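You operate a simulated robot arm through the tools that you are given. There is no shell and no other tool. Be economical: measure what you need, move in short steps, check, and stop when the job is done.

Carry out the task below with a simulated robot arm. There is one attempt and no reset: what you move stays moved.

## Task
Stow the green weight in the table drawer, then tamp both proud tile blocks.
Fine: shut the drawer; red float, put back; both end flush; leave the third alone. Set down upright: green weight. Where these are worked on the way, their far stop is far enough and under half their travel is too little: table drawer.

Only the result counts: the job must be done as asked and must still hold three seconds after the hand-in. Knocking over, shifting, dropping, spilling or breaking anything else fails it.

## Robot
A 7-joint arm with a two-finger parallel gripper, fixed in place. Base frame: the origin is at the foot of the arm, x ahead of it, y to its left, z up. Readings come in m, rad, newtons and seconds.
With the tool pointing down near the work surface it reaches from about 0.44 to 0.9 m from the base axis. Its first joint turns from -2.007 to 2.007 rad. Payload 3.91 kg.
Tool frame: the origin (TCP) lies between the finger pads and is the grasp point; the fingertips stand 0.03 m ahead of it; z points along the fingers, y is the line along which they close. Largest opening 0.11 m; finger width 0.02, thickness 0.01; the body of the gripper, 0.048 by 0.112 m, starts 0.055 m behind the TCP.
Orientation is that of the tool frame in the base frame, as a unit quaternion [x, y, z, w]. With the fingers straight down and closing along the base's y, the tool's x points along the base's -x, its y along +y and its z along -z.

## Interface
- The arm moves only by the tool apply_moves. Its argument "plan" is a list of rows, each an object (a shift or turn left out is 0, a gripper value left out holds the last) with "xyz": the shift along the tool's x, y, z in units of 40 mm (1.0 is 40 mm), a list of three; "delta_rot": the turn, a rotation vector about the tool's x, y, z in units of 5 degrees (1.0 is 5 degrees), a list of three; "jaw": the gripper command, from -1 (shut) to 1 (fully open), values between in proportion. In form: [{"xyz": [x, y, z], "delta_rot": [ax, ay, az], "jaw": jaw}, ...]. A call has 1 to 10 rows; each row shifts and turns the commanded pose from where the row before left it, along the tool's axes as they then stand. A call with a number of a shift or a turn outside -1 to 1 is refused whole. Rows are played at 5 a second. More than 0.05 m and 0.15 rad between two rows, or a gripper value outside its range, and nothing of the call is played. A pose out of reach is approached as far as the arm can. The call stops where the force on the tool passes 50 N (or 10 N more than at its start, if that is more) or the arm is blocked; 0.2 s more then pass. Each finger travels about 0.153 m/s and halts on what it meets, pressing with about 43 N; the grip force reading is that of the motor and also rises with nothing between the fingers. The clock runs only during rows and for 0.2 s after the last one: add rows that do not move to give the fingers time. It gives the time, the measured TCP pose, the force on the tool (base axes), the opening and the grip force at its end, in the units of the frame above (readings bear some noise), with the torque about the TCP (base axes, N m) and any sound that the robot's microphone picked up, and new pictures: "show" is both (left out), scene, wrist or none.
- Cameras (640 x 400 px; columns grow to the right, rows downward): "scene" is fixed at [0.4016, 0.6509, 1.4303]; the picture's right is [-0.88, -0.48, 0.00], its down [-0.30, 0.55, -0.78] and it looks along [0.37, -0.68, -0.63] (base axes); focal length 293 px, centre (320, 200). "wrist" rides on the gripper at [0.072, 0.017, -0.103] in the tool frame; the picture's right is [-0.23, 0.97, 0.00], its down [-0.76, -0.18, -0.62] and it looks along [-0.61, -0.14, 0.78] (tool axes); focal length 222 px, centre (320, 200). There is no depth. A picture from a camera that has moved, and an enlarged one, comes with that camera's place and axes in the base frame and with its lens.
- raise_lower(by): slides the trunk up (or, below 0, down) by that many m; the arm rides with it, the base frame stays. It gives what a move gives, with no picture.
- zoom(camera, box): a new picture of the part [left, top, right, bottom] of that camera's present view, enlarged. It takes no simulated time.
- finish_job(): hands the job in; it is judged then, once.

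Go step by step. Nothing tells you positions but the pictures and the camera data: compare them with the known pose of the tool, close in by small moves and look again before you grip or let go. The budget is 120 turns and 200 pictures, counting those below and the enlarged ones. Unless the task says otherwise, let go and move clear before handing in, and close with one line.

The tools are called by a JSON object that holds its "api" and its "payload". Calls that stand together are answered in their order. apply_moves: Moves the arm, as the interface text tells. Its arguments: {"type":"object","properties":{"plan":{"type":"array","items":{"type":"object","properties":{"xyz":{"type":"array","items":{"type":"number"}},"delta_rot":{"type":"array","items":{"type":"number"}},"jaw":{"type":"number"}}}},"show":{"type":"string","enum":["both","scene","wrist","none"]}},"required":["plan"]} The other tools are called the same way: raise_lower (by) slides the trunk up or down; zoom (camera, box) takes an enlarged picture of a part of a camera's view; finish_job () hands the job in.

At the start:

```text
time: 0.0
ee_pos: [0.4777, 0.0596, 1.2087]
tcp_rot: [0.0, 1.0, 0.0, 0.0]
wrist_force: [0.2, -0.4, 0.6]
moment: [-0.04, 0.0, 0.0]
finger_gap: 0.1099
grip_force: 0.1
trunk travel left (down, up): [-0.875, 0.115]
```

scene: 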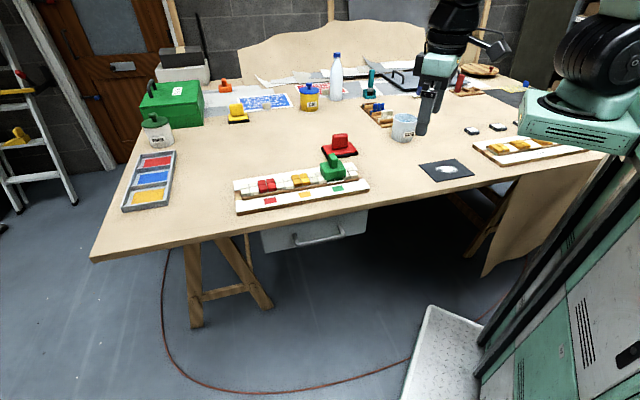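
wrist: 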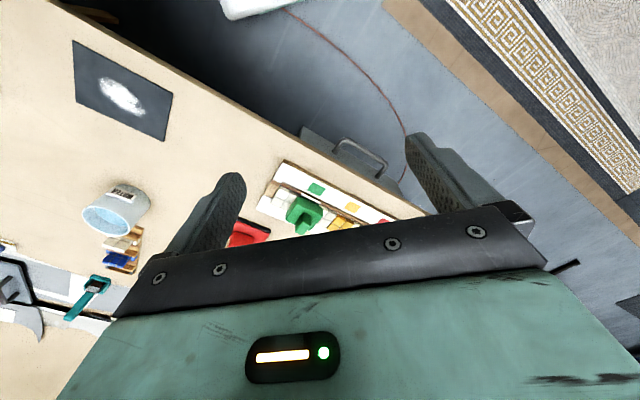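

I see a table with a tile block rail, a red float, a green weight on the rail, and a drawer under the table edge. I'll zoom in to measure these.

{"api": "zoom", "payload": {"camera": "scene", "box": [220, 120, 380, 220]}}

{"api": "zoom", "payload": {"camera": "scene", "box": [220, 170, 400, 282]}}

{"api": "zoom", "payload": {"camera": "wrist", "box": [220, 110, 420, 250]}}

```text
4.00 times, centred on (300, 170) of scene
camera zoom: at [0.4016, 0.6509, 1.4303], right [-0.88, -0.48, 0.0], down [-0.3, 0.55, -0.78], along [0.37, -0.68, -0.63], focal length 1170 px, centre (400, 320)
```

zoom: 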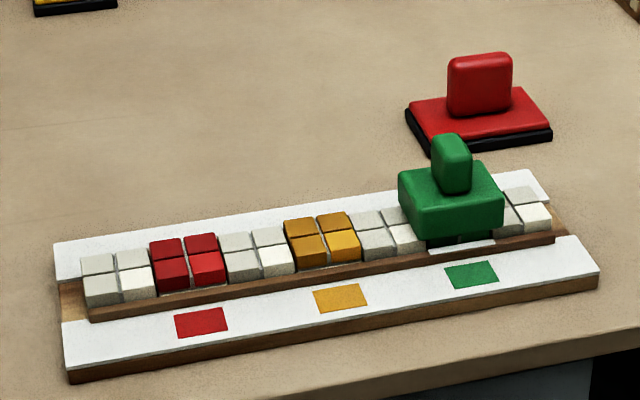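

```text
3.56 times, centred on (310, 226) of scene
camera zoom: at [0.4016, 0.6509, 1.4303], right [-0.88, -0.48, 0.0], down [-0.3, 0.55, -0.78], along [0.37, -0.68, -0.63], focal length 1040 px, centre (356, 108)
```

zoom: 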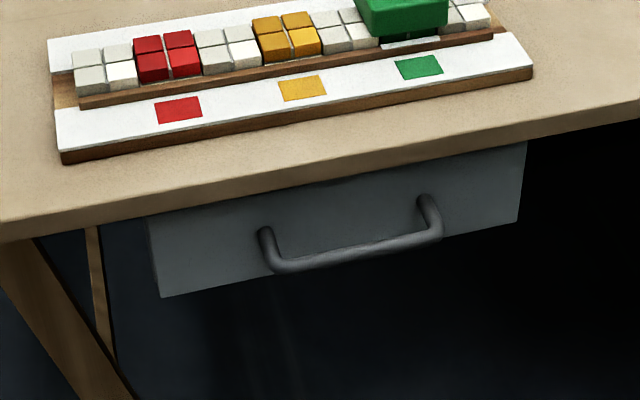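

```text
2.86 times, centred on (320, 180) of wrist
camera zoom: at [0.4053, 0.0759, 1.3119], right [0.23, 0.97, 0.0], down [0.76, -0.18, 0.62], along [0.61, -0.14, -0.78], focal length 635 px, centre (320, 257)
```

zoom: 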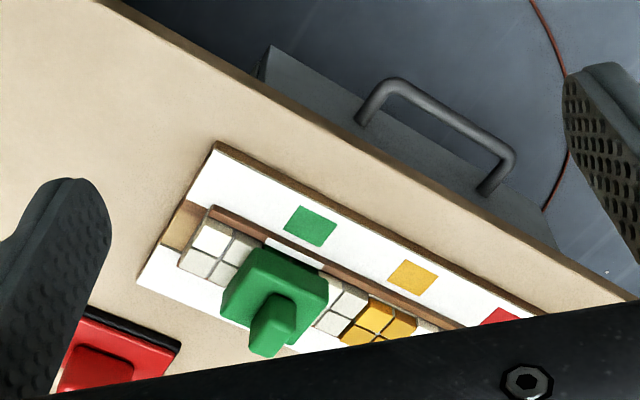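

The rail runs at about 45° (direction u = (0.71, 0.71)), and the drawer pulls toward f = (-0.71, 0.71). I put the handle at about (0.684, 0.133, 0.797). I'll yaw the tool so it closes along f and look again.

{"api": "apply_moves", "payload": {"plan": [{"delta_rot": [0, 0, -1]}, {"delta_rot": [0, 0, -1]}, {"delta_rot": [0, 0, -1]}, {"delta_rot": [0, 0, -1]}, {"delta_rot": [0, 0, -1]}, {"delta_rot": [0, 0, -1]}, {"delta_rot": [0, 0, -1]}, {"delta_rot": [0, 0, -1]}, {"delta_rot": [0, 0, -1]}], "show": "wrist"}}

```text
time: 2.0
ee_pos: [0.4767, 0.0584, 1.2092]
tcp_rot: [-0.384, 0.923, 0.0, 0.0]
wrist_force: [0.3, 0.3, -0.2]
moment: [-0.04, -0.01, -0.02]
finger_gap: 0.1099
grip_force: 0.1
trunk travel left (down, up): [-0.875, 0.115]
camera wrist: at [0.4142, 0.0197, 1.312], right [-0.53, 0.85, 0.0], down [0.66, 0.41, 0.62], along [0.53, 0.33, -0.78], focal length 222 px, centre (320, 200)
```

wrist: 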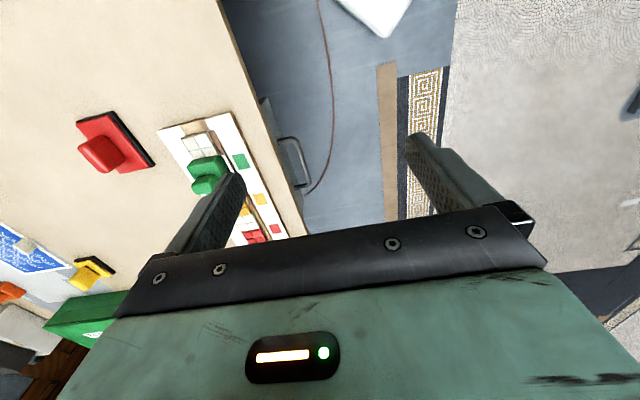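

The yaw worked and the wrist camera now sees both the rail and the handle. I'll zoom in for measurements.

{"api": "zoom", "payload": {"camera": "wrist", "box": [60, 90, 320, 252]}}

```text
2.46 times, centred on (190, 171) of wrist
camera zoom: at [0.4142, 0.0197, 1.312], right [-0.53, 0.85, 0.0], down [0.66, 0.41, 0.62], along [0.53, 0.33, -0.78], focal length 547 px, centre (640, 271)
```

zoom: 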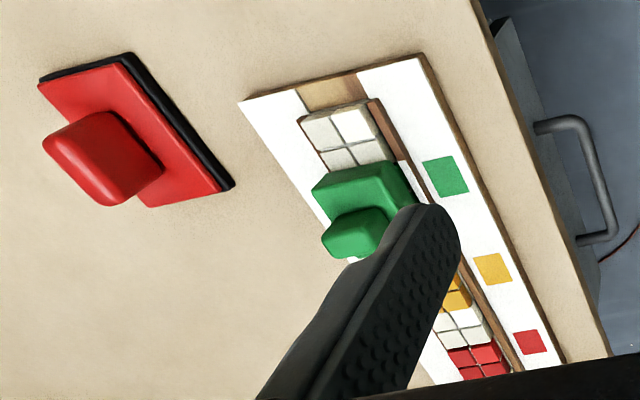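

The handle estimate agrees from both views, at about (0.682, 0.134, 0.797). I'll move to the clear side of the table edge, lower and then start tilting.

{"api": "apply_moves", "payload": {"plan": [{"xyz": [-0.71, 0.07, 0.93], "jaw": -0.1}, {"xyz": [-0.71, 0.07, 0.93]}, {"xyz": [-0.71, 0.07, 0.93]}, {"xyz": [-0.71, 0.07, 0.93]}, {"xyz": [-0.71, 0.07, 0.93]}, {"xyz": [-0.71, 0.07, 0.93]}, {"xyz": [-0.71, 0.07, 0.93]}], "show": "none"}}

{"api": "apply_moves", "payload": {"plan": [{"delta_rot": [1, 0, 0]}, {"delta_rot": [1, 0, 0]}, {"delta_rot": [1, 0, 0]}, {"delta_rot": [1, 0, 0]}, {"delta_rot": [1, 0, 0]}, {"delta_rot": [1, 0, 0]}, {"delta_rot": [1, 0, 0]}, {"delta_rot": [1, 0, 0]}, {"delta_rot": [1, 0, 0]}, {"delta_rot": [1, 0, 0]}]}}

```text
time: 3.6
ee_pos: [0.6039, 0.2109, 0.9492]
tcp_rot: [-0.383, 0.924, 0.0, 0.0]
wrist_force: [-0.1, -0.7, 0.1]
moment: [0.02, 0.01, 0.01]
finger_gap: 0.0495
grip_force: 0.1
trunk travel left (down, up): [-0.875, 0.115]
```

```text
time: 5.8
ee_pos: [0.6036, 0.2137, 0.9493]
tcp_rot: [-0.347, 0.837, -0.39, 0.162]
wrist_force: [-0.1, -0.1, 0.1]
moment: [0.02, 0.01, -0.01]
finger_gap: 0.0493
grip_force: 0.0
trunk travel left (down, up): [-0.875, 0.115]
camera wrist: at [0.4897, 0.2254, 1.0015], right [-0.28, 0.6, -0.75], down [0.28, 0.8, 0.54], along [0.92, -0.06, -0.39], focal length 222 px, centre (320, 200)
```

scene: 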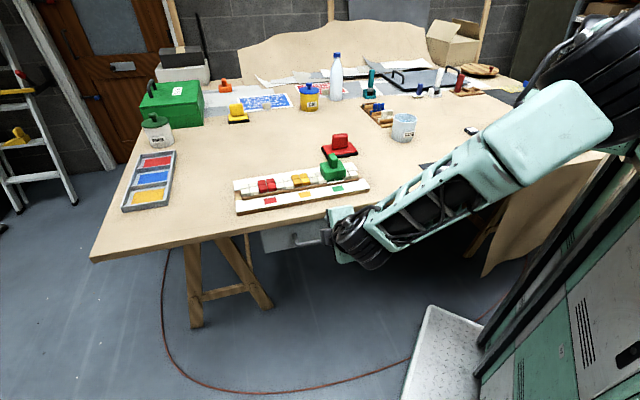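
wrist: 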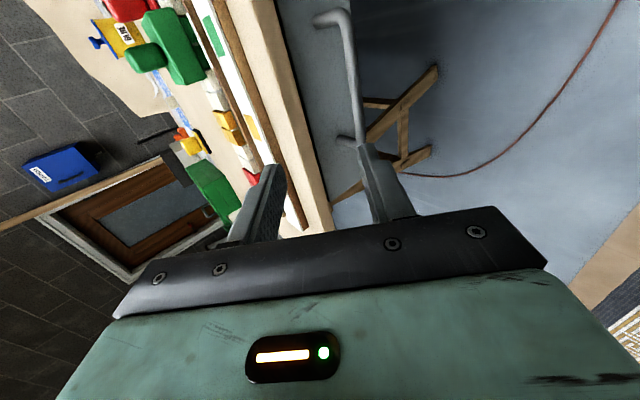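

The tilt works. I'll finish tilting to 70° and lower to the pre-grasp point in front of the handle.

{"api": "apply_moves", "payload": {"plan": [{"delta_rot": [1, 0, 0]}, {"delta_rot": [1, 0, 0]}, {"delta_rot": [1, 0, 0]}, {"delta_rot": [1, 0, 0]}, {"xyz": [0, 0.87, 0.317]}, {"xyz": [0, 0.87, 0.317]}, {"xyz": [0, 0.87, 0.317]}]}}

```text
time: 7.4
ee_pos: [0.6046, 0.215, 0.8366]
tcp_rot: [-0.312, 0.757, -0.529, 0.221]
wrist_force: [-0.6, 0.0, 0.6]
moment: [0.04, -0.02, 0.01]
finger_gap: 0.0497
grip_force: 0.1
trunk travel left (down, up): [-0.875, 0.115]
camera wrist: at [0.4806, 0.2348, 0.8552], right [-0.07, 0.4, -0.91], down [0.17, 0.91, 0.38], along [0.98, -0.12, -0.13], focal length 222 px, centre (320, 200)
```

scene: 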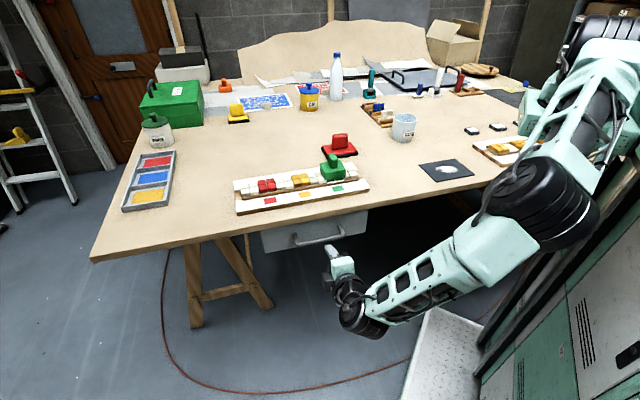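
wrist: 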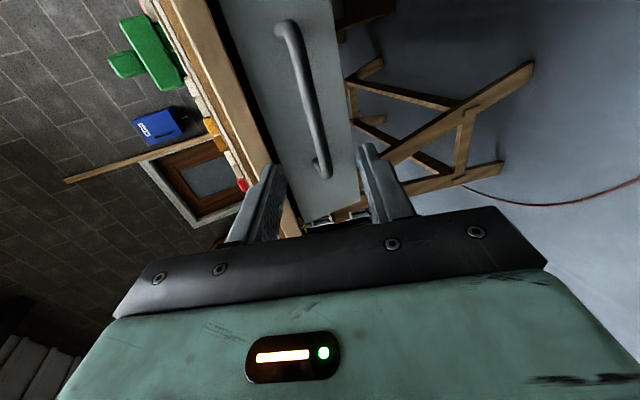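

The bar sits at about z = 0.80 and is almost in line with the tool. I'll approach most of the way and check.

{"api": "apply_moves", "payload": {"plan": [{"xyz": [0, 0, 0.9]}, {"xyz": [0, 0, 0.9]}]}}

{"api": "zoom", "payload": {"camera": "scene", "box": [240, 180, 400, 280]}}

```text
time: 8.0
ee_pos: [0.6504, 0.1675, 0.8136]
tcp_rot: [-0.314, 0.756, -0.53, 0.22]
wrist_force: [-0.6, 0.3, 0.1]
moment: [-0.04, -0.01, 0.01]
finger_gap: 0.0493
grip_force: 0.0
trunk travel left (down, up): [-0.875, 0.115]
camera wrist: at [0.5267, 0.1879, 0.8328], right [-0.08, 0.4, -0.92], down [0.17, 0.91, 0.38], along [0.98, -0.12, -0.13], focal length 222 px, centre (320, 200)
```

scene: 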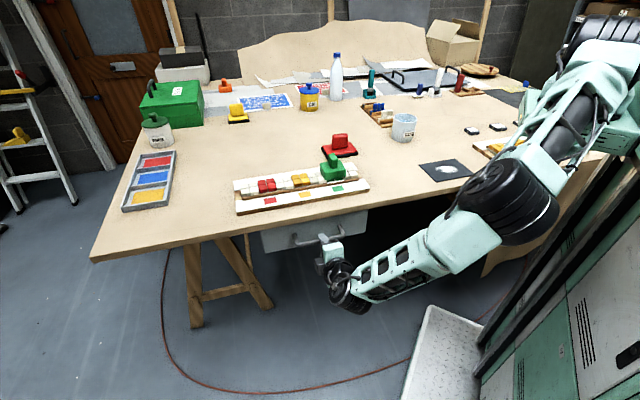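
wrist: 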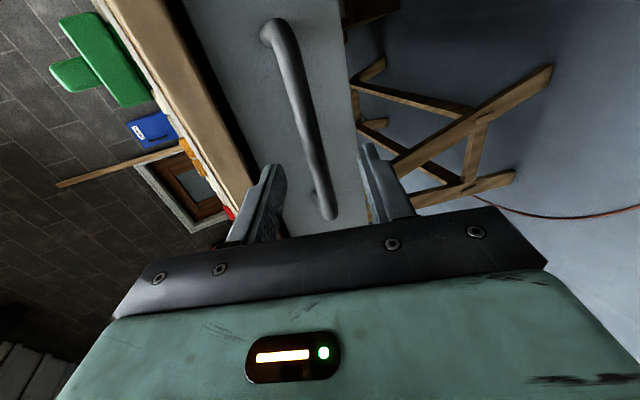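

```text
4.00 times, centred on (320, 230) of scene
camera zoom: at [0.4016, 0.6509, 1.4303], right [-0.88, -0.48, 0.0], down [-0.3, 0.55, -0.78], along [0.37, -0.68, -0.63], focal length 1170 px, centre (320, 80)
```

zoom: 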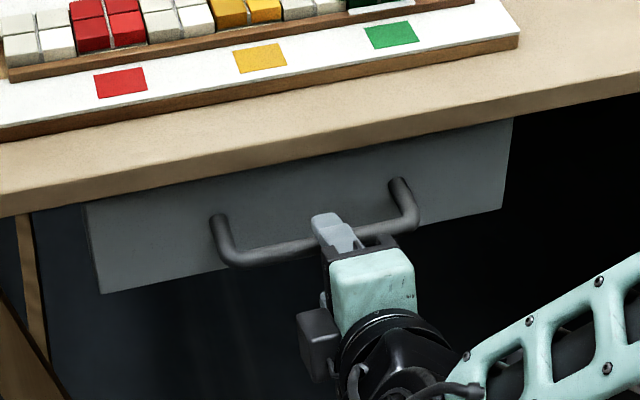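

The fingers straddle the bar, so I'll advance the rest and close.

{"api": "apply_moves", "payload": {"plan": [{"xyz": [0, 0, 0.5]}, {"xyz": [0, 0, 0.45]}, {"jaw": -1}, {"jaw": -1}, {"jaw": -1}], "show": "wrist"}}

{"api": "zoom", "payload": {"camera": "scene", "box": [240, 180, 400, 280]}}

```text
time: 9.2
ee_pos: [0.6759, 0.1415, 0.8041]
tcp_rot: [-0.311, 0.755, -0.533, 0.22]
wrist_force: [1.5, -3.9, 36.4]
moment: [-0.66, 0.28, -1.06]
finger_gap: 0.0136
grip_force: 45.6
trunk travel left (down, up): [-0.875, 0.115]
camera wrist: at [0.5528, 0.1625, 0.8221], right [-0.07, 0.39, -0.92], down [0.17, 0.91, 0.38], along [0.98, -0.13, -0.13], focal length 222 px, centre (320, 200)
```

wrist: 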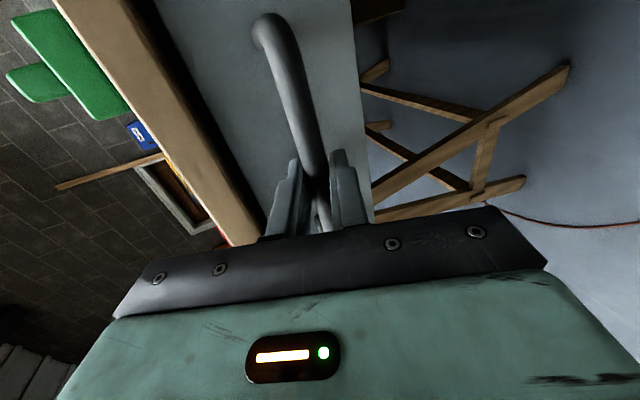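

```text
4.00 times, centred on (320, 230) of scene
camera zoom: at [0.4016, 0.6509, 1.4303], right [-0.88, -0.48, 0.0], down [-0.3, 0.55, -0.78], along [0.37, -0.68, -0.63], focal length 1170 px, centre (320, 80)
```

zoom: 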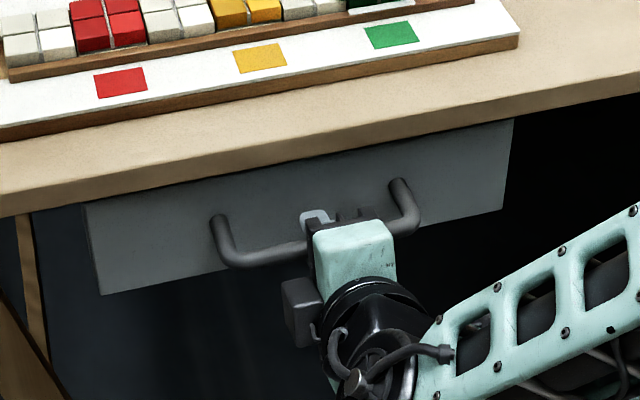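

The handle is gripped, with some upward load. I'll relieve that by about 4 mm and then pull along f.

{"api": "apply_moves", "payload": {"plan": [{"xyz": [0, -0.1, -0.03]}, {"xyz": [0, 0.17, -0.47]}, {"xyz": [0, 0.17, -0.47]}, {"xyz": [0, 0.17, -0.47]}, {"xyz": [0, 0.17, -0.47]}], "show": "none"}}

```text
time: 10.4
ee_pos: [0.6213, 0.1972, 0.8055]
tcp_rot: [-0.314, 0.757, -0.529, 0.219]
wrist_force: [-1.2, 0.9, 6.5]
moment: [-0.23, 0.26, -0.14]
finger_gap: 0.0136
grip_force: 45.2
trunk travel left (down, up): [-0.875, 0.115]
```

{"api": "apply_moves", "payload": {"plan": [{"xyz": [0, 0.17, -0.47]}, {"xyz": [0, 0.17, -0.47]}, {"xyz": [0, 0.17, -0.47]}, {"xyz": [0, 0.17, -0.47]}, {"xyz": [0, 0.17, -0.47]}, {"xyz": [0, 0.17, -0.47]}]}}

```text
time: 11.8
ee_pos: [0.5364, 0.2825, 0.8045]
tcp_rot: [-0.312, 0.757, -0.53, 0.219]
wrist_force: [-7.6, -8.3, -0.3]
moment: [-0.11, 0.15, -0.12]
finger_gap: 0.0136
grip_force: 44.9
trunk travel left (down, up): [-0.875, 0.115]
camera wrist: at [0.412, 0.3033, 0.823], right [-0.07, 0.4, -0.92], down [0.17, 0.91, 0.38], along [0.98, -0.13, -0.14], focal length 222 px, centre (320, 200)
```

scene: 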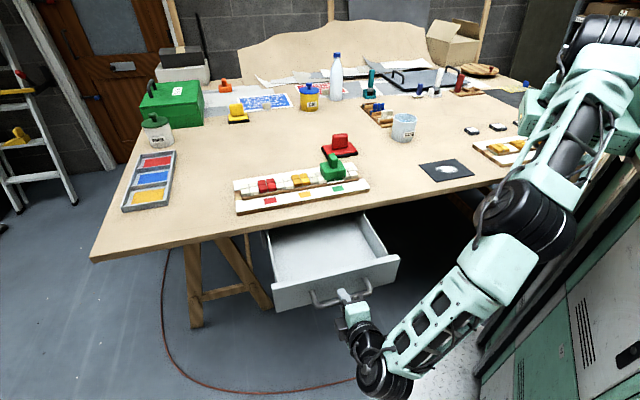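
wrist: 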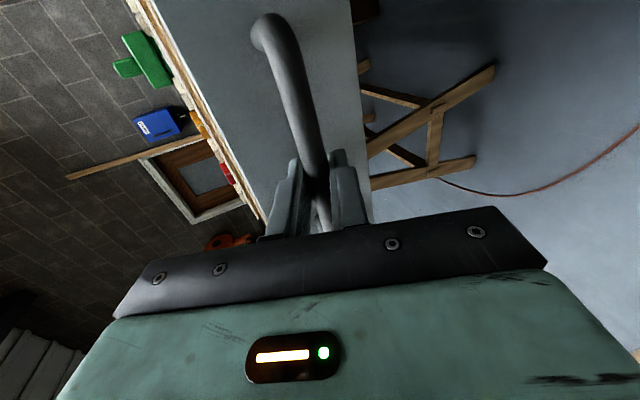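

The drawer is open about 0.20 m. I'll keep pulling to find the stop.

{"api": "apply_moves", "payload": {"plan": [{"xyz": [0.05, 0.17, -0.47]}, {"xyz": [0.05, 0.17, -0.47]}, {"xyz": [0.05, 0.17, -0.47]}, {"xyz": [0, 0.17, -0.47]}], "show": "scene"}}

```text
time: 12.5
ee_pos: [0.499, 0.3224, 0.8055]
tcp_rot: [-0.315, 0.771, -0.512, 0.21]
wrist_force: [0.7, 2.3, -45.7]
moment: [0.04, 0.52, 0.52]
finger_gap: 0.0139
grip_force: 44.9
out of reach, approached as far as the arm can: row 3
trunk travel left (down, up): [-0.875, 0.115]
stopped in row 3: the force on the tool passed its limit at 98 N (the readings are from after the stop); the commanded pose is now the measured one
```

scene: 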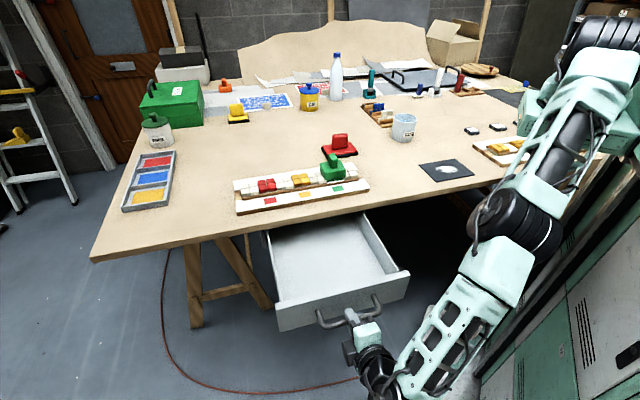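

The drawer is open about 0.25 m, at the limit of the arm or the stop. I'll open the jaw and back off.

{"api": "apply_moves", "payload": {"plan": [{"jaw": -0.1}, {"jaw": -0.1}, {"jaw": -0.1}], "show": "wrist"}}

{"api": "apply_moves", "payload": {"plan": [{"xyz": [0, 0, -0.4]}, {"xyz": [0, 0, -0.4]}], "show": "both"}}

```text
time: 13.3
ee_pos: [0.4994, 0.3214, 0.8095]
tcp_rot: [-0.312, 0.77, -0.514, 0.214]
wrist_force: [-0.2, 0.4, 0.3]
moment: [0.01, 0.0, 0.0]
finger_gap: 0.0494
grip_force: 0.0
trunk travel left (down, up): [-0.875, 0.115]
camera wrist: at [0.3757, 0.342, 0.832], right [-0.09, 0.43, -0.9], down [0.18, 0.9, 0.41], along [0.98, -0.13, -0.16], focal length 222 px, centre (320, 200)
```

wrist: 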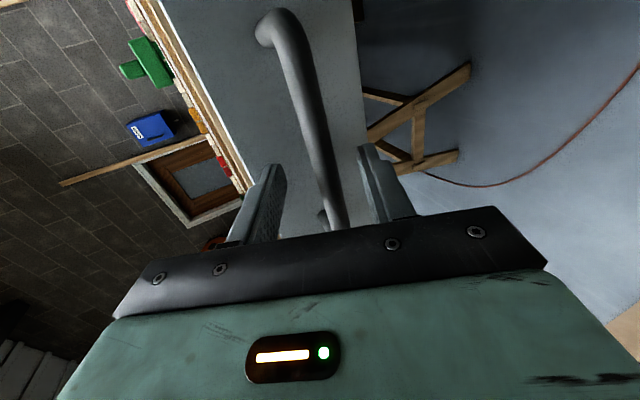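

```text
time: 14.1
ee_pos: [0.4821, 0.3556, 0.8456]
tcp_rot: [-0.304, 0.778, -0.502, 0.225]
wrist_force: [0.2, 0.2, 0.2]
moment: [-0.03, -0.01, -0.04]
finger_gap: 0.0495
grip_force: 0.0
out of reach, approached as far as the arm can: row 2
trunk travel left (down, up): [-0.875, 0.115]
stopped in row 2: the arm was blocked; the commanded pose is now the measured one
camera wrist: at [0.3574, 0.375, 0.8668], right [-0.08, 0.46, -0.88], down [0.18, 0.88, 0.44], along [0.98, -0.12, -0.15], focal length 222 px, centre (320, 200)
```

scene: 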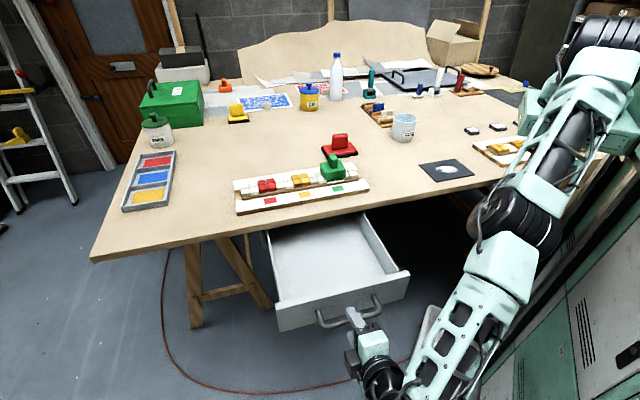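
wrist: 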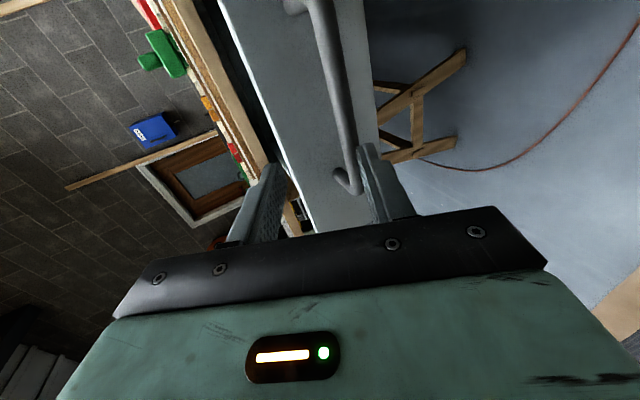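

The fingers are clear of the bar, so I'll move straight up and then un-tilt.

{"api": "apply_moves", "payload": {"plan": [{"xyz": [-0.3, -0.6, -0.1]}, {"xyz": [-0.3, -0.6, -0.1]}, {"xyz": [-0.3, -0.7, -0.15]}, {"xyz": [-0.3, -0.7, -0.15]}, {"xyz": [-0.3, -0.7, -0.15]}, {"xyz": [-0.3, -0.7, -0.15]}], "show": "none"}}

```text
time: 15.5
ee_pos: [0.559, 0.4003, 0.9934]
tcp_rot: [-0.305, 0.776, -0.505, 0.222]
wrist_force: [-0.1, 0.5, -0.1]
moment: [-0.03, 0.0, -0.02]
finger_gap: 0.0493
grip_force: 0.1
out of reach, approached as far as the arm can: row 1, 2, 3, 4, 5, 6
trunk travel left (down, up): [-0.875, 0.115]
```

I'm clear of the drawer. I'll un-tilt back to vertical.

{"api": "apply_moves", "payload": {"plan": [{"delta_rot": [-1, 0, 0]}, {"delta_rot": [-1, 0, 0]}, {"delta_rot": [-1, 0, 0]}, {"delta_rot": [-1, 0, 0]}, {"delta_rot": [-1, 0, 0]}, {"delta_rot": [-1, 0, 0]}, {"delta_rot": [-1, 0, 0]}, {"delta_rot": [-1, 0, 0]}, {"delta_rot": [-1, 0, 0]}, {"delta_rot": [-1, 0, 0]}], "show": "none"}}

{"api": "apply_moves", "payload": {"plan": [{"delta_rot": [-1, 0, 0]}, {"delta_rot": [-1, 0, 0]}, {"delta_rot": [-1, 0, 0]}, {"delta_rot": [-0.4, 0, 0]}, {"xyz": [0, 0, -0.9]}, {"xyz": [0, 0, -0.9]}, {"xyz": [0, 0, -0.9]}], "show": "wrist"}}

```text
time: 17.7
ee_pos: [0.5876, 0.4742, 0.9735]
tcp_rot: [-0.371, 0.917, -0.129, 0.071]
wrist_force: [-0.3, 0.6, -0.4]
moment: [-0.02, -0.01, -0.02]
finger_gap: 0.0495
grip_force: 0.1
out of reach, approached as far as the arm can: row 1, 2, 3, 4, 5, 6, 7, 8, 9, 10
trunk travel left (down, up): [-0.875, 0.115]
```

```text
time: 19.3
ee_pos: [0.6032, 0.4997, 1.0775]
tcp_rot: [-0.378, 0.926, 0.007, 0.015]
wrist_force: [0.5, 1.1, -0.7]
moment: [-0.01, 0.0, 0.0]
finger_gap: 0.0494
grip_force: 0.0
out of reach, approached as far as the arm can: row 1, 2, 3, 5, 6
trunk travel left (down, up): [-0.875, 0.115]
camera wrist: at [0.5372, 0.4573, 1.177], right [-0.52, 0.85, 0.01], down [0.65, 0.39, 0.65], along [0.55, 0.34, -0.76], focal length 222 px, centre (320, 200)
```

wrist: 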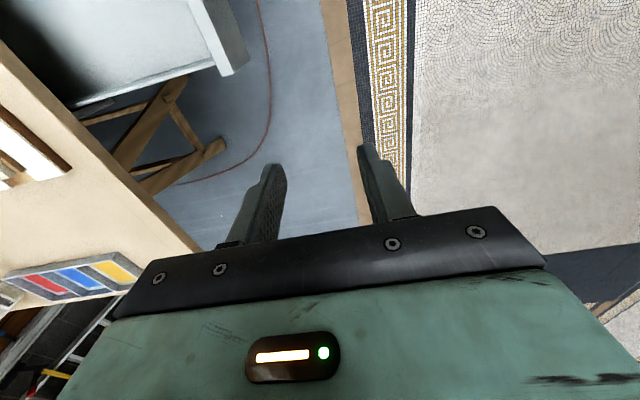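

I'm upright again, with a residual tilt of about 1.9° to correct. I'll move over the weight for a close look.

{"api": "apply_moves", "payload": {"plan": [{"xyz": [0.3, -0.6, -0.2], "delta_rot": [0, 0.38, 0]}, {"xyz": [0.6, -0.97, -0.2]}, {"xyz": [0.6, -0.97, -0.2]}, {"xyz": [0.6, -0.97, -0.2]}, {"xyz": [0.6, -0.97, -0.2]}, {"xyz": [0.6, -0.97, -0.2]}, {"xyz": [0.6, -0.97, 0]}, {"xyz": [0.6, -0.97, 0]}, {"xyz": [0.6, -0.97, 0]}, {"xyz": [0.6, -0.97, 0]}], "show": "none"}}

{"api": "apply_moves", "payload": {"plan": [{"xyz": [0.6, -0.97, 0], "jaw": 0.3}, {"xyz": [0.8, -0.6, 0]}], "show": "both"}}

```text
time: 21.5
ee_pos: [0.8543, 0.2228, 1.1262]
tcp_rot: [-0.378, 0.926, 0.0, 0.0]
wrist_force: [0.0, 0.4, -0.7]
moment: [-0.02, -0.01, 0.01]
finger_gap: 0.0494
grip_force: 0.1
out of reach, approached as far as the arm can: row 1, 2, 3, 4, 5, 6, 7, 8, 9, 10
trunk travel left (down, up): [-0.875, 0.115]
```

```text
time: 22.1
ee_pos: [0.8882, 0.1527, 1.1242]
tcp_rot: [-0.379, 0.925, 0.002, 0.001]
wrist_force: [-0.2, 1.2, 0.3]
moment: [-0.04, 0.0, 0.0]
finger_gap: 0.0715
grip_force: 0.1
out of reach, approached as far as the arm can: row 1, 2
trunk travel left (down, up): [-0.875, 0.115]
camera wrist: at [0.8242, 0.113, 1.2274], right [-0.52, 0.85, 0.0], down [0.67, 0.4, 0.62], along [0.53, 0.33, -0.78], focal length 222 px, centre (320, 200)
```

scene: 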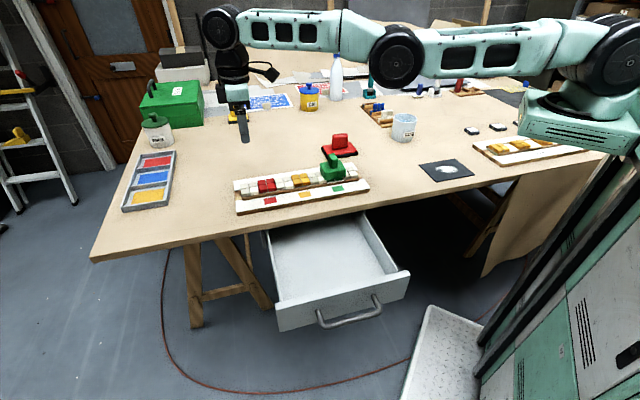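
wrist: 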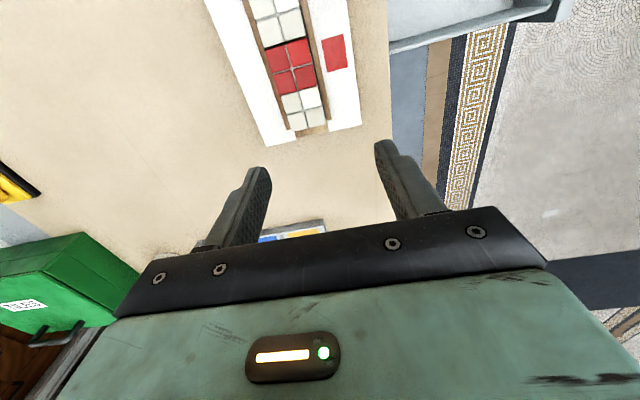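

The measured pose trails the command because the arm ran into a limit. I'll hold a few rows to see where it settles.

{"api": "apply_moves", "payload": {"plan": [{}, {}, {}], "show": "none"}}

```text
time: 22.9
ee_pos: [0.8879, 0.1524, 1.1253]
tcp_rot: [-0.377, 0.926, 0.001, 0.001]
wrist_force: [-0.2, -0.4, 0.2]
moment: [0.02, -0.03, 0.01]
finger_gap: 0.0715
grip_force: 0.2
trunk travel left (down, up): [-0.875, 0.115]
```

The command is back in sync at the measured pose. I'll move back along -u to above the weight.

{"api": "apply_moves", "payload": {"plan": [{"xyz": [0.86, -0.07, 0]}, {"xyz": [0.86, -0.07, 0]}, {"xyz": [0.86, -0.07, 0]}, {"xyz": [0.86, -0.07, 0]}, {"xyz": [0.86, -0.07, 0]}, {"xyz": [0.86, -0.07, 0]}, {"xyz": [0.86, -0.07, 0]}], "show": "both"}}

```text
time: 24.5
ee_pos: [0.9253, 0.0275, 1.1389]
tcp_rot: [-0.378, 0.926, 0.002, 0.001]
wrist_force: [0.6, 0.0, -0.6]
moment: [-0.02, 0.0, -0.01]
finger_gap: 0.0716
grip_force: 0.0
out of reach, approached as far as the arm can: row 1, 2, 3, 4, 5, 6, 7
trunk travel left (down, up): [-0.875, 0.115]
camera wrist: at [0.8618, -0.0127, 1.2414], right [-0.52, 0.85, 0.0], down [0.67, 0.4, 0.62], along [0.53, 0.33, -0.78], focal length 222 px, centre (320, 200)
```

scene: 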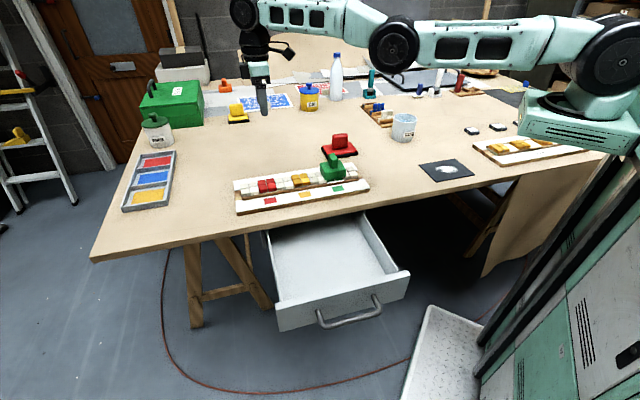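
wrist: 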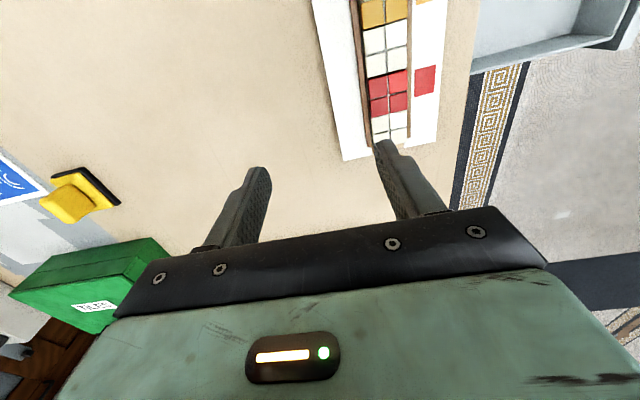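

The arm is nearly straight. I'll try to retract radially toward the base with a little descent.

{"api": "apply_moves", "payload": {"plan": [{"xyz": [0.6, 0.6, 0.2]}, {"xyz": [0.6, 0.6, 0.2]}, {"xyz": [0.6, 0.6, 0.2]}, {"xyz": [0.6, 0.6, 0.2]}], "show": "none"}}

```text
time: 25.5
ee_pos: [0.9216, 0.0472, 1.1214]
tcp_rot: [-0.378, 0.926, 0.001, 0.001]
wrist_force: [0.1, -1.1, 0.3]
moment: [0.0, -0.01, 0.0]
finger_gap: 0.0715
grip_force: 0.0
out of reach, approached as far as the arm can: row 1, 2, 3, 4
trunk travel left (down, up): [-0.875, 0.115]
```

It's stuck at a stretched pose. I'll try tilting the tool outward, which should bring the wrist in and bend the elbow.

{"api": "apply_moves", "payload": {"plan": [{"delta_rot": [0.7, -0.7, 0]}, {"delta_rot": [0.7, -0.7, 0]}, {"delta_rot": [0.7, -0.7, 0]}, {"delta_rot": [0.7, -0.7, 0]}], "show": "scene"}}

```text
time: 26.5
ee_pos: [0.9868, 0.0661, 1.1236]
tcp_rot: [-0.372, 0.912, -0.066, 0.16]
wrist_force: [0.7, 0.3, -0.5]
moment: [-0.03, 0.0, 0.02]
finger_gap: 0.0716
grip_force: 0.1
out of reach, approached as far as the arm can: row 1, 2, 3, 4
trunk travel left (down, up): [-0.875, 0.115]
```

scene: 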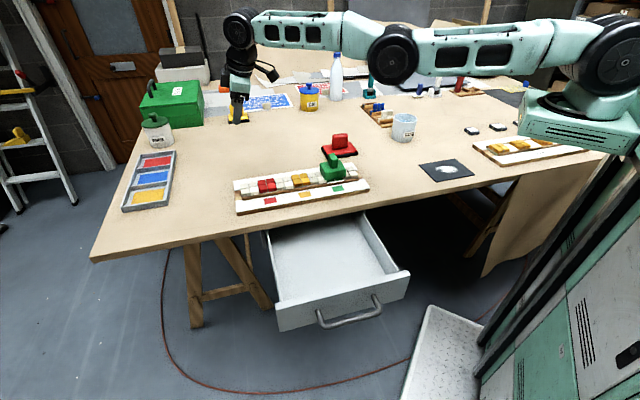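

Still straight. Upward is the safe direction, so I'll try it to break the singular pose.

{"api": "apply_moves", "payload": {"plan": [{"delta_rot": [-0.7, 0.7, 0]}, {"delta_rot": [-0.7, 0.7, 0]}, {"delta_rot": [-0.7, 0.7, 0]}, {"delta_rot": [-0.7, 0.7, 0]}, {"xyz": [0.5, 0.5, -0.8]}, {"xyz": [0.5, 0.5, -0.8]}, {"xyz": [0.5, 0.5, -0.8]}, {"xyz": [0.5, 0.5, -0.8]}], "show": "scene"}}

```text
time: 28.3
ee_pos: [0.8885, 0.0836, 1.276]
tcp_rot: [-0.379, 0.926, 0.001, -0.001]
wrist_force: [-1.1, -0.4, -1.1]
moment: [-0.02, 0.0, 0.03]
finger_gap: 0.0715
grip_force: 0.1
out of reach, approached as far as the arm can: row 1, 2, 3, 4, 5, 6, 7, 8
trunk travel left (down, up): [-0.875, 0.115]
```

scene: 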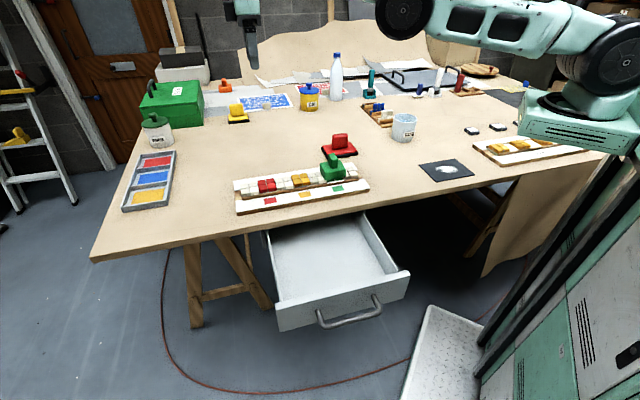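

The arm slides along its reach sphere. A pure vertical descent from here goes inside the sphere, so I'll see if the elbow bends.

{"api": "apply_moves", "payload": {"plan": [{"xyz": [0.1, 0.1, 0.5]}, {"xyz": [0.1, 0.1, 0.5]}], "show": "none"}}

{"api": "apply_moves", "payload": {"plan": [{"xyz": [0.7, 0.7, 0]}], "show": "none"}}

```text
time: 28.9
ee_pos: [0.8946, 0.09, 1.2374]
tcp_rot: [-0.377, 0.926, 0.001, 0.001]
wrist_force: [-0.3, -0.6, -0.2]
moment: [-0.01, -0.02, 0.0]
finger_gap: 0.0716
grip_force: 0.1
out of reach, approached as far as the arm can: row 1, 2
trunk travel left (down, up): [-0.875, 0.115]
```

```text
time: 29.3
ee_pos: [0.8912, 0.0994, 1.2435]
tcp_rot: [-0.378, 0.926, 0.001, 0.001]
wrist_force: [0.8, -0.7, -0.2]
moment: [0.03, 0.02, -0.02]
finger_gap: 0.0714
grip_force: 0.1
out of reach, approached as far as the arm can: row 1
trunk travel left (down, up): [-0.875, 0.115]
```

Let me look at the arm's joint shape.

{"api": "zoom", "payload": {"camera": "scene", "box": [200, 0, 640, 275]}}

```text
1.45 times, centred on (420, 138) of scene
camera zoom: at [0.4016, 0.6509, 1.4303], right [-0.88, -0.48, 0.0], down [-0.3, 0.55, -0.78], along [0.37, -0.68, -0.63], focal length 426 px, centre (174, 291)
```

zoom: 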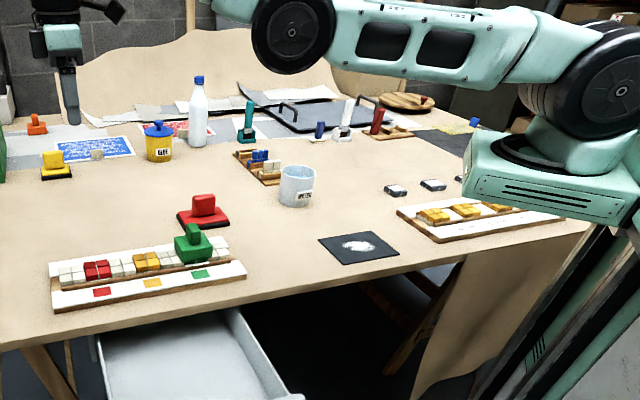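

One possibility is that the command kept accumulating past where the arm is. I'll unwind my summed commands and see whether the "out of reach" message clears.

{"api": "apply_moves", "payload": {"plan": [{"xyz": [-0.98, -0.21, 0]}, {"xyz": [-0.98, -0.21, 0]}, {"xyz": [-0.98, -0.21, 0]}, {"xyz": [-0.98, -0.21, 0]}, {"xyz": [-0.98, -0.21, 0]}, {"xyz": [-0.98, -0.21, 0]}], "show": "none"}}

```text
time: 30.7
ee_pos: [0.8903, 0.1152, 1.2378]
tcp_rot: [-0.378, 0.926, 0.002, 0.002]
wrist_force: [0.1, -0.4, -0.5]
moment: [-0.01, -0.02, 0.02]
finger_gap: 0.0715
grip_force: 0.0
out of reach, approached as far as the arm can: row 1, 2, 3, 4, 5, 6
trunk travel left (down, up): [-0.875, 0.115]
```

Movement is tiny, which fits an accumulated command. I'll continue unwinding.

{"api": "apply_moves", "payload": {"plan": [{"xyz": [-0.98, -0.21, 0]}, {"xyz": [-0.98, -0.21, 0]}, {"xyz": [-0.98, -0.21, 0]}, {"xyz": [-0.98, -0.21, 0]}, {"xyz": [-0.98, -0.21, 0]}, {"xyz": [-0.98, -0.21, 0]}, {"xyz": [-0.98, -0.21, 0]}, {"xyz": [-0.98, -0.21, 0]}], "show": "none"}}

```text
time: 32.5
ee_pos: [0.8856, 0.134, 1.2309]
tcp_rot: [-0.377, 0.926, 0.002, 0.001]
wrist_force: [0.0, 0.3, -0.5]
moment: [-0.01, -0.03, 0.0]
finger_gap: 0.0715
grip_force: 0.1
out of reach, approached as far as the arm can: row 1, 2, 3, 4, 5, 6, 7, 8
trunk travel left (down, up): [-0.875, 0.115]
```

{"api": "apply_moves", "payload": {"plan": [{"xyz": [-0.98, -0.21, 0]}, {"xyz": [-0.98, -0.21, 0]}, {"xyz": [-0.98, -0.21, 0]}, {"xyz": [-0.98, -0.21, 0]}, {"xyz": [-0.98, -0.21, 0]}, {"xyz": [-0.5, -0.21, 0]}], "show": "none"}}

```text
time: 33.9
ee_pos: [0.8827, 0.146, 1.217]
tcp_rot: [-0.378, 0.926, 0.002, 0.001]
wrist_force: [-0.2, 0.2, 0.5]
moment: [-0.03, 0.03, 0.03]
finger_gap: 0.0716
grip_force: 0.1
out of reach, approached as far as the arm can: row 1, 2, 3, 4, 5, 6
trunk travel left (down, up): [-0.875, 0.115]
```

It's converging, with z now matching the summed command. One small step should sync it.

{"api": "apply_moves", "payload": {"plan": [{"xyz": [-0.85, 0.35, 0]}, {}, {}], "show": "none"}}

```text
time: 34.7
ee_pos: [0.8764, 0.1616, 1.2164]
tcp_rot: [-0.378, 0.926, 0.001, 0.0]
wrist_force: [-1.1, 0.3, 0.5]
moment: [-0.02, 0.03, -0.02]
finger_gap: 0.0718
grip_force: 0.1
out of reach, approached as far as the arm can: row 1
trunk travel left (down, up): [-0.875, 0.115]
```

{"api": "apply_moves", "payload": {"plan": [{"xyz": [0, 0.7, 0]}, {"xyz": [0, 0.7, 0]}, {"xyz": [0, 0.7, 0]}], "show": "none"}}

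```text
time: 35.5
ee_pos: [0.8377, 0.2316, 1.2189]
tcp_rot: [-0.376, 0.926, 0.001, 0.0]
wrist_force: [-0.4, -0.3, -0.1]
moment: [0.01, 0.03, 0.0]
finger_gap: 0.0715
grip_force: 0.1
out of reach, approached as far as the arm can: row 1, 2, 3
trunk travel left (down, up): [-0.875, 0.115]
```

{"api": "apply_moves", "payload": {"plan": [{"xyz": [0, 0.7, 0]}, {"xyz": [0, 0.7, 0]}, {"xyz": [0, 0.7, 0]}, {"xyz": [0, 0.7, 0]}, {"xyz": [0, 0.7, 0]}], "show": "scene"}}

```text
time: 36.7
ee_pos: [0.7569, 0.3464, 1.221]
tcp_rot: [-0.377, 0.926, 0.001, 0.0]
wrist_force: [0.5, -0.9, 0.3]
moment: [0.04, 0.03, 0.0]
finger_gap: 0.0714
grip_force: 0.0
out of reach, approached as far as the arm can: row 1, 2, 3, 4, 5
trunk travel left (down, up): [-0.875, 0.115]
```

scene: 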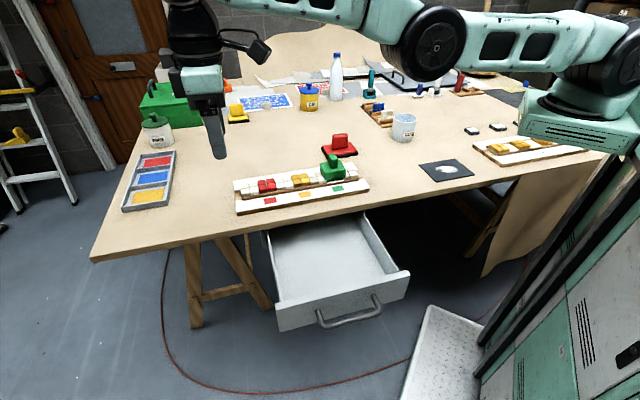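

It now tracks partially. The limit may be a wrist roll joint, so I'll try turning the tool yaw back toward the start orientation.

{"api": "apply_moves", "payload": {"plan": [{"delta_rot": [0, 0, 1]}, {"delta_rot": [0, 0, 1]}, {"delta_rot": [0, 0, 1]}, {"delta_rot": [0, 0, 1]}, {"delta_rot": [0, 0, 1]}, {"delta_rot": [0, 0, 1]}], "show": "none"}}

```text
time: 38.1
ee_pos: [0.7566, 0.3459, 1.2224]
tcp_rot: [-0.124, 0.992, 0.001, 0.002]
wrist_force: [-0.5, 0.4, -0.3]
moment: [0.02, 0.03, 0.02]
finger_gap: 0.0715
grip_force: 0.0
trunk travel left (down, up): [-0.875, 0.115]
```

No limit message now. I'll try retracting inward from here.

{"api": "apply_moves", "payload": {"plan": [{"xyz": [0.8, -0.15, 0]}, {"xyz": [0.8, -0.15, 0]}, {"xyz": [0.8, -0.15, 0]}], "show": "none"}}

```text
time: 38.9
ee_pos: [0.7333, 0.3646, 1.2414]
tcp_rot: [-0.125, 0.992, 0.001, 0.002]
wrist_force: [0.0, -0.8, 0.3]
moment: [-0.01, 0.02, -0.01]
finger_gap: 0.0717
grip_force: 0.1
out of reach, approached as far as the arm can: row 1, 2, 3
trunk travel left (down, up): [-0.875, 0.115]
```

The arm retracts only while also shifting left and up. I'll look at the arm before choosing an escape direction.

{"api": "zoom", "payload": {"camera": "scene", "box": [100, 0, 640, 338]}}

```text
1.18 times, centred on (370, 169) of scene
camera zoom: at [0.4016, 0.6509, 1.4303], right [-0.88, -0.48, 0.0], down [-0.3, 0.55, -0.78], along [0.37, -0.68, -0.63], focal length 346 px, centre (261, 237)
```

zoom: 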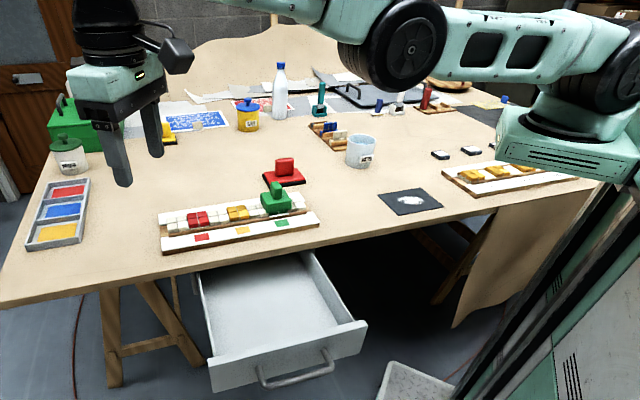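

The arm is elbow-down: the forearm rises while the tool points down, which blocks retraction. I'll stretch it fully and push down in the free space in front of the table so the elbow flips up.

{"api": "apply_moves", "payload": {"plan": [{"xyz": [-0.9, 0.2, 0.2]}, {"xyz": [-0.9, 0.2, 0.5]}, {"xyz": [-0.8, 0.2, 0.7]}, {"xyz": [-0.3, 0.1, 0.9]}, {"xyz": [0, 0, 0.9]}, {"xyz": [0, 0, 0.9]}, {"xyz": [0, 0, 0.9]}], "show": "scene"}}

```text
time: 40.5
ee_pos: [0.7618, 0.3531, 1.0269]
tcp_rot: [-0.125, 0.992, 0.002, 0.002]
wrist_force: [-0.2, -0.9, 0.6]
moment: [-0.04, -0.01, -0.01]
finger_gap: 0.0715
grip_force: 0.1
out of reach, approached as far as the arm can: row 1, 2, 3, 4, 7
trunk travel left (down, up): [-0.875, 0.115]
```

scene: 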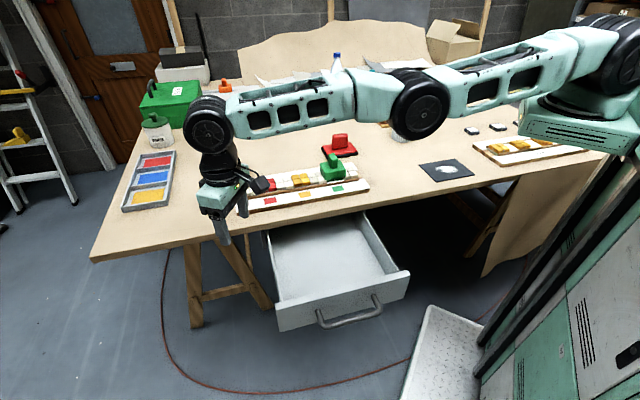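

{"api": "apply_moves", "payload": {"plan": [{"xyz": [0, 0, 0.8]}, {"xyz": [0.3, -0.06, 0.8]}, {"xyz": [0.5, -0.1, 0.6]}, {"xyz": [0.8, -0.17, 0]}, {"xyz": [0.8, -0.17, 0]}], "show": "scene"}}

```text
time: 41.7
ee_pos: [0.7306, 0.3607, 0.9206]
tcp_rot: [-0.124, 0.992, 0.001, 0.001]
wrist_force: [0.6, -0.3, 0.4]
moment: [0.0, -0.02, 0.04]
finger_gap: 0.0714
grip_force: 0.0
out of reach, approached as far as the arm can: row 3, 4, 5
trunk travel left (down, up): [-0.875, 0.115]
```

scene: 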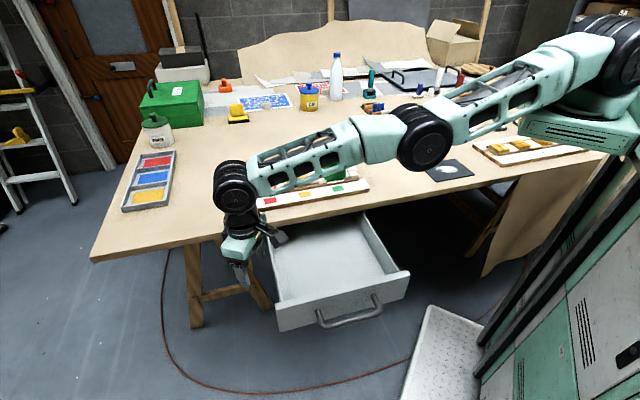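

The elbow is still on the wrong side, and it got there when I un-tilted far to the left. I'll raise, tilt again and return to where I originally tilted, then un-tilt there.

{"api": "apply_moves", "payload": {"plan": [{"xyz": [0, 0, -0.9], "delta_rot": [0, 0, -1]}, {"xyz": [0, 0, -0.9], "delta_rot": [0, 0, -1]}, {"xyz": [0, 0, -0.9], "delta_rot": [0, 0, -1]}, {"xyz": [0, 0, -0.9], "delta_rot": [0, 0, -1]}, {"delta_rot": [0, 0, -1]}, {"delta_rot": [0, 0, -1]}], "show": "none"}}

{"api": "apply_moves", "payload": {"plan": [{"delta_rot": [1, 0, 0]}, {"delta_rot": [1, 0, 0]}, {"delta_rot": [1, 0, 0]}, {"delta_rot": [1, 0, 0]}, {"delta_rot": [1, 0, 0]}, {"delta_rot": [1, 0, 0]}, {"delta_rot": [1, 0, 0]}, {"delta_rot": [1, 0, 0]}, {"delta_rot": [1, 0, 0]}, {"delta_rot": [1, 0, 0]}], "show": "scene"}}

```text
time: 43.1
ee_pos: [0.7456, 0.3749, 1.0633]
tcp_rot: [-0.378, 0.926, 0.002, 0.0]
wrist_force: [0.1, 0.4, -0.1]
moment: [0.02, 0.01, 0.0]
finger_gap: 0.0713
grip_force: 0.1
out of reach, approached as far as the arm can: row 1, 2, 3
trunk travel left (down, up): [-0.875, 0.115]
```

```text
time: 45.3
ee_pos: [0.7323, 0.361, 1.0617]
tcp_rot: [-0.342, 0.839, -0.391, 0.161]
wrist_force: [0.4, -0.5, 0.0]
moment: [0.01, 0.0, 0.02]
finger_gap: 0.0711
grip_force: 0.1
out of reach, approached as far as the arm can: row 1, 5, 7, 9, 10
trunk travel left (down, up): [-0.875, 0.115]
```

scene: 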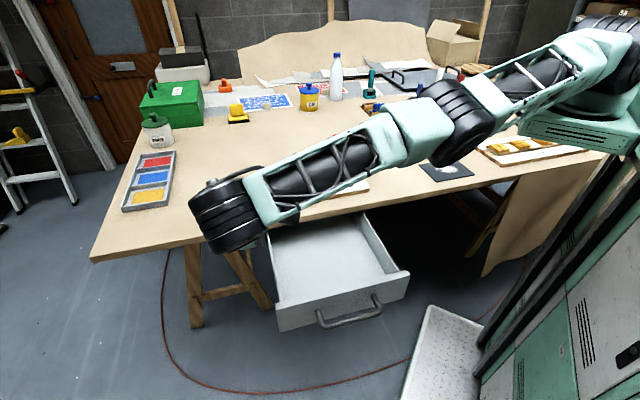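

The elbow rolled sideways. Now I'll move back along -u to the original tilting spot.

{"api": "apply_moves", "payload": {"plan": [{"xyz": [0.8, 0, 0]}, {"xyz": [0.8, 0, 0]}, {"xyz": [0.8, 0, 0]}, {"xyz": [0.8, 0, 0]}, {"xyz": [0.8, 0, 0]}], "show": "scene"}}

```text
time: 46.5
ee_pos: [0.6966, 0.375, 1.0371]
tcp_rot: [-0.341, 0.84, -0.391, 0.161]
wrist_force: [0.4, -0.6, 0.3]
moment: [-0.01, 0.02, -0.02]
finger_gap: 0.0714
grip_force: 0.0
out of reach, approached as far as the arm can: row 1, 2, 3, 4, 5
trunk travel left (down, up): [-0.875, 0.115]
```

scene: 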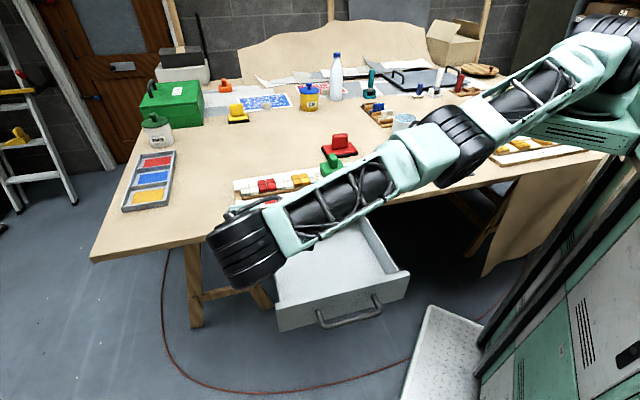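

I need the same joint shape I had at tilt 70°, but higher now that the drawer is open. I'll raise the trunk and tilt the remaining 20°.

{"api": "raise_lower", "payload": {"by": 0.113}}

{"api": "apply_moves", "payload": {"plan": [{"delta_rot": [1, 0, 0]}, {"delta_rot": [1, 0, 0]}, {"delta_rot": [1, 0, 0]}, {"delta_rot": [1, 0, 0]}, {"xyz": [0.7, 0, -0.4]}, {"xyz": [0.7, 0, -0.4]}, {"xyz": [0.7, 0, -0.4]}], "show": "scene"}}

```text
time: 47.9
ee_pos: [0.6962, 0.3766, 1.1511]
tcp_rot: [-0.341, 0.84, -0.391, 0.161]
wrist_force: [-0.4, -0.5, 0.0]
moment: [0.01, 0.02, -0.02]
finger_gap: 0.0716
grip_force: 0.1
trunk travel left (down, up): [-0.988, 0.002]
```

```text
time: 49.5
ee_pos: [0.6152, 0.3858, 1.1516]
tcp_rot: [-0.307, 0.759, -0.532, 0.215]
wrist_force: [0.1, 0.2, -0.4]
moment: [0.01, -0.02, 0.01]
finger_gap: 0.0714
grip_force: 0.1
out of reach, approached as far as the arm can: row 1, 2, 3, 4, 5, 6, 7
trunk travel left (down, up): [-0.988, 0.002]
```

scene: 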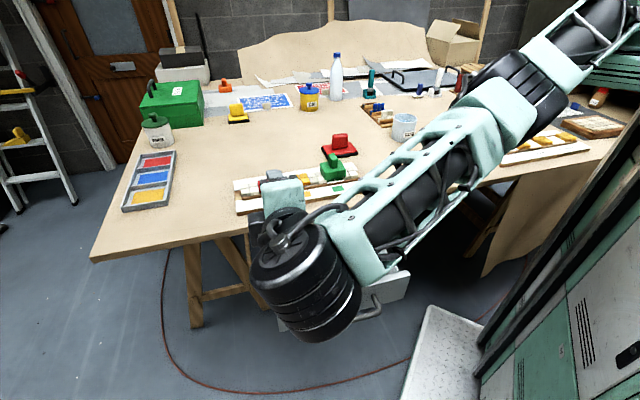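

It now retracts. I'll continue toward the equivalent of the original pose.

{"api": "apply_moves", "payload": {"plan": [{"xyz": [0.53, 0.62, 0.72]}, {"xyz": [0.53, 0.62, 0.72]}, {"xyz": [0.53, 0.62, 0.72]}, {"xyz": [0.53, 0.62, 0.72]}], "show": "scene"}}

```text
time: 50.5
ee_pos: [0.6257, 0.3311, 1.0182]
tcp_rot: [-0.303, 0.765, -0.521, 0.229]
wrist_force: [0.2, -0.5, -0.7]
moment: [0.01, 0.01, 0.0]
finger_gap: 0.0715
grip_force: 0.1
out of reach, approached as far as the arm can: row 1, 2, 3, 4
trunk travel left (down, up): [-0.988, 0.002]
```

scene: 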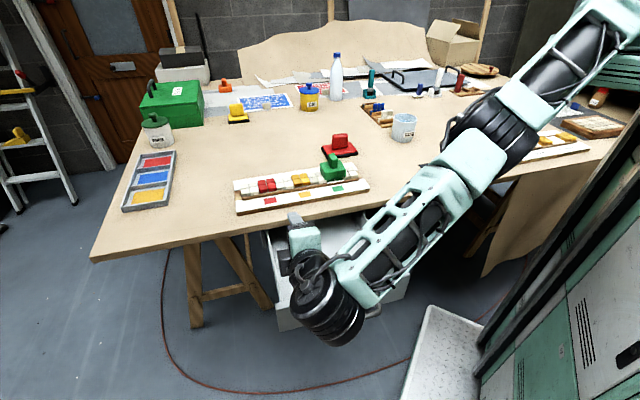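

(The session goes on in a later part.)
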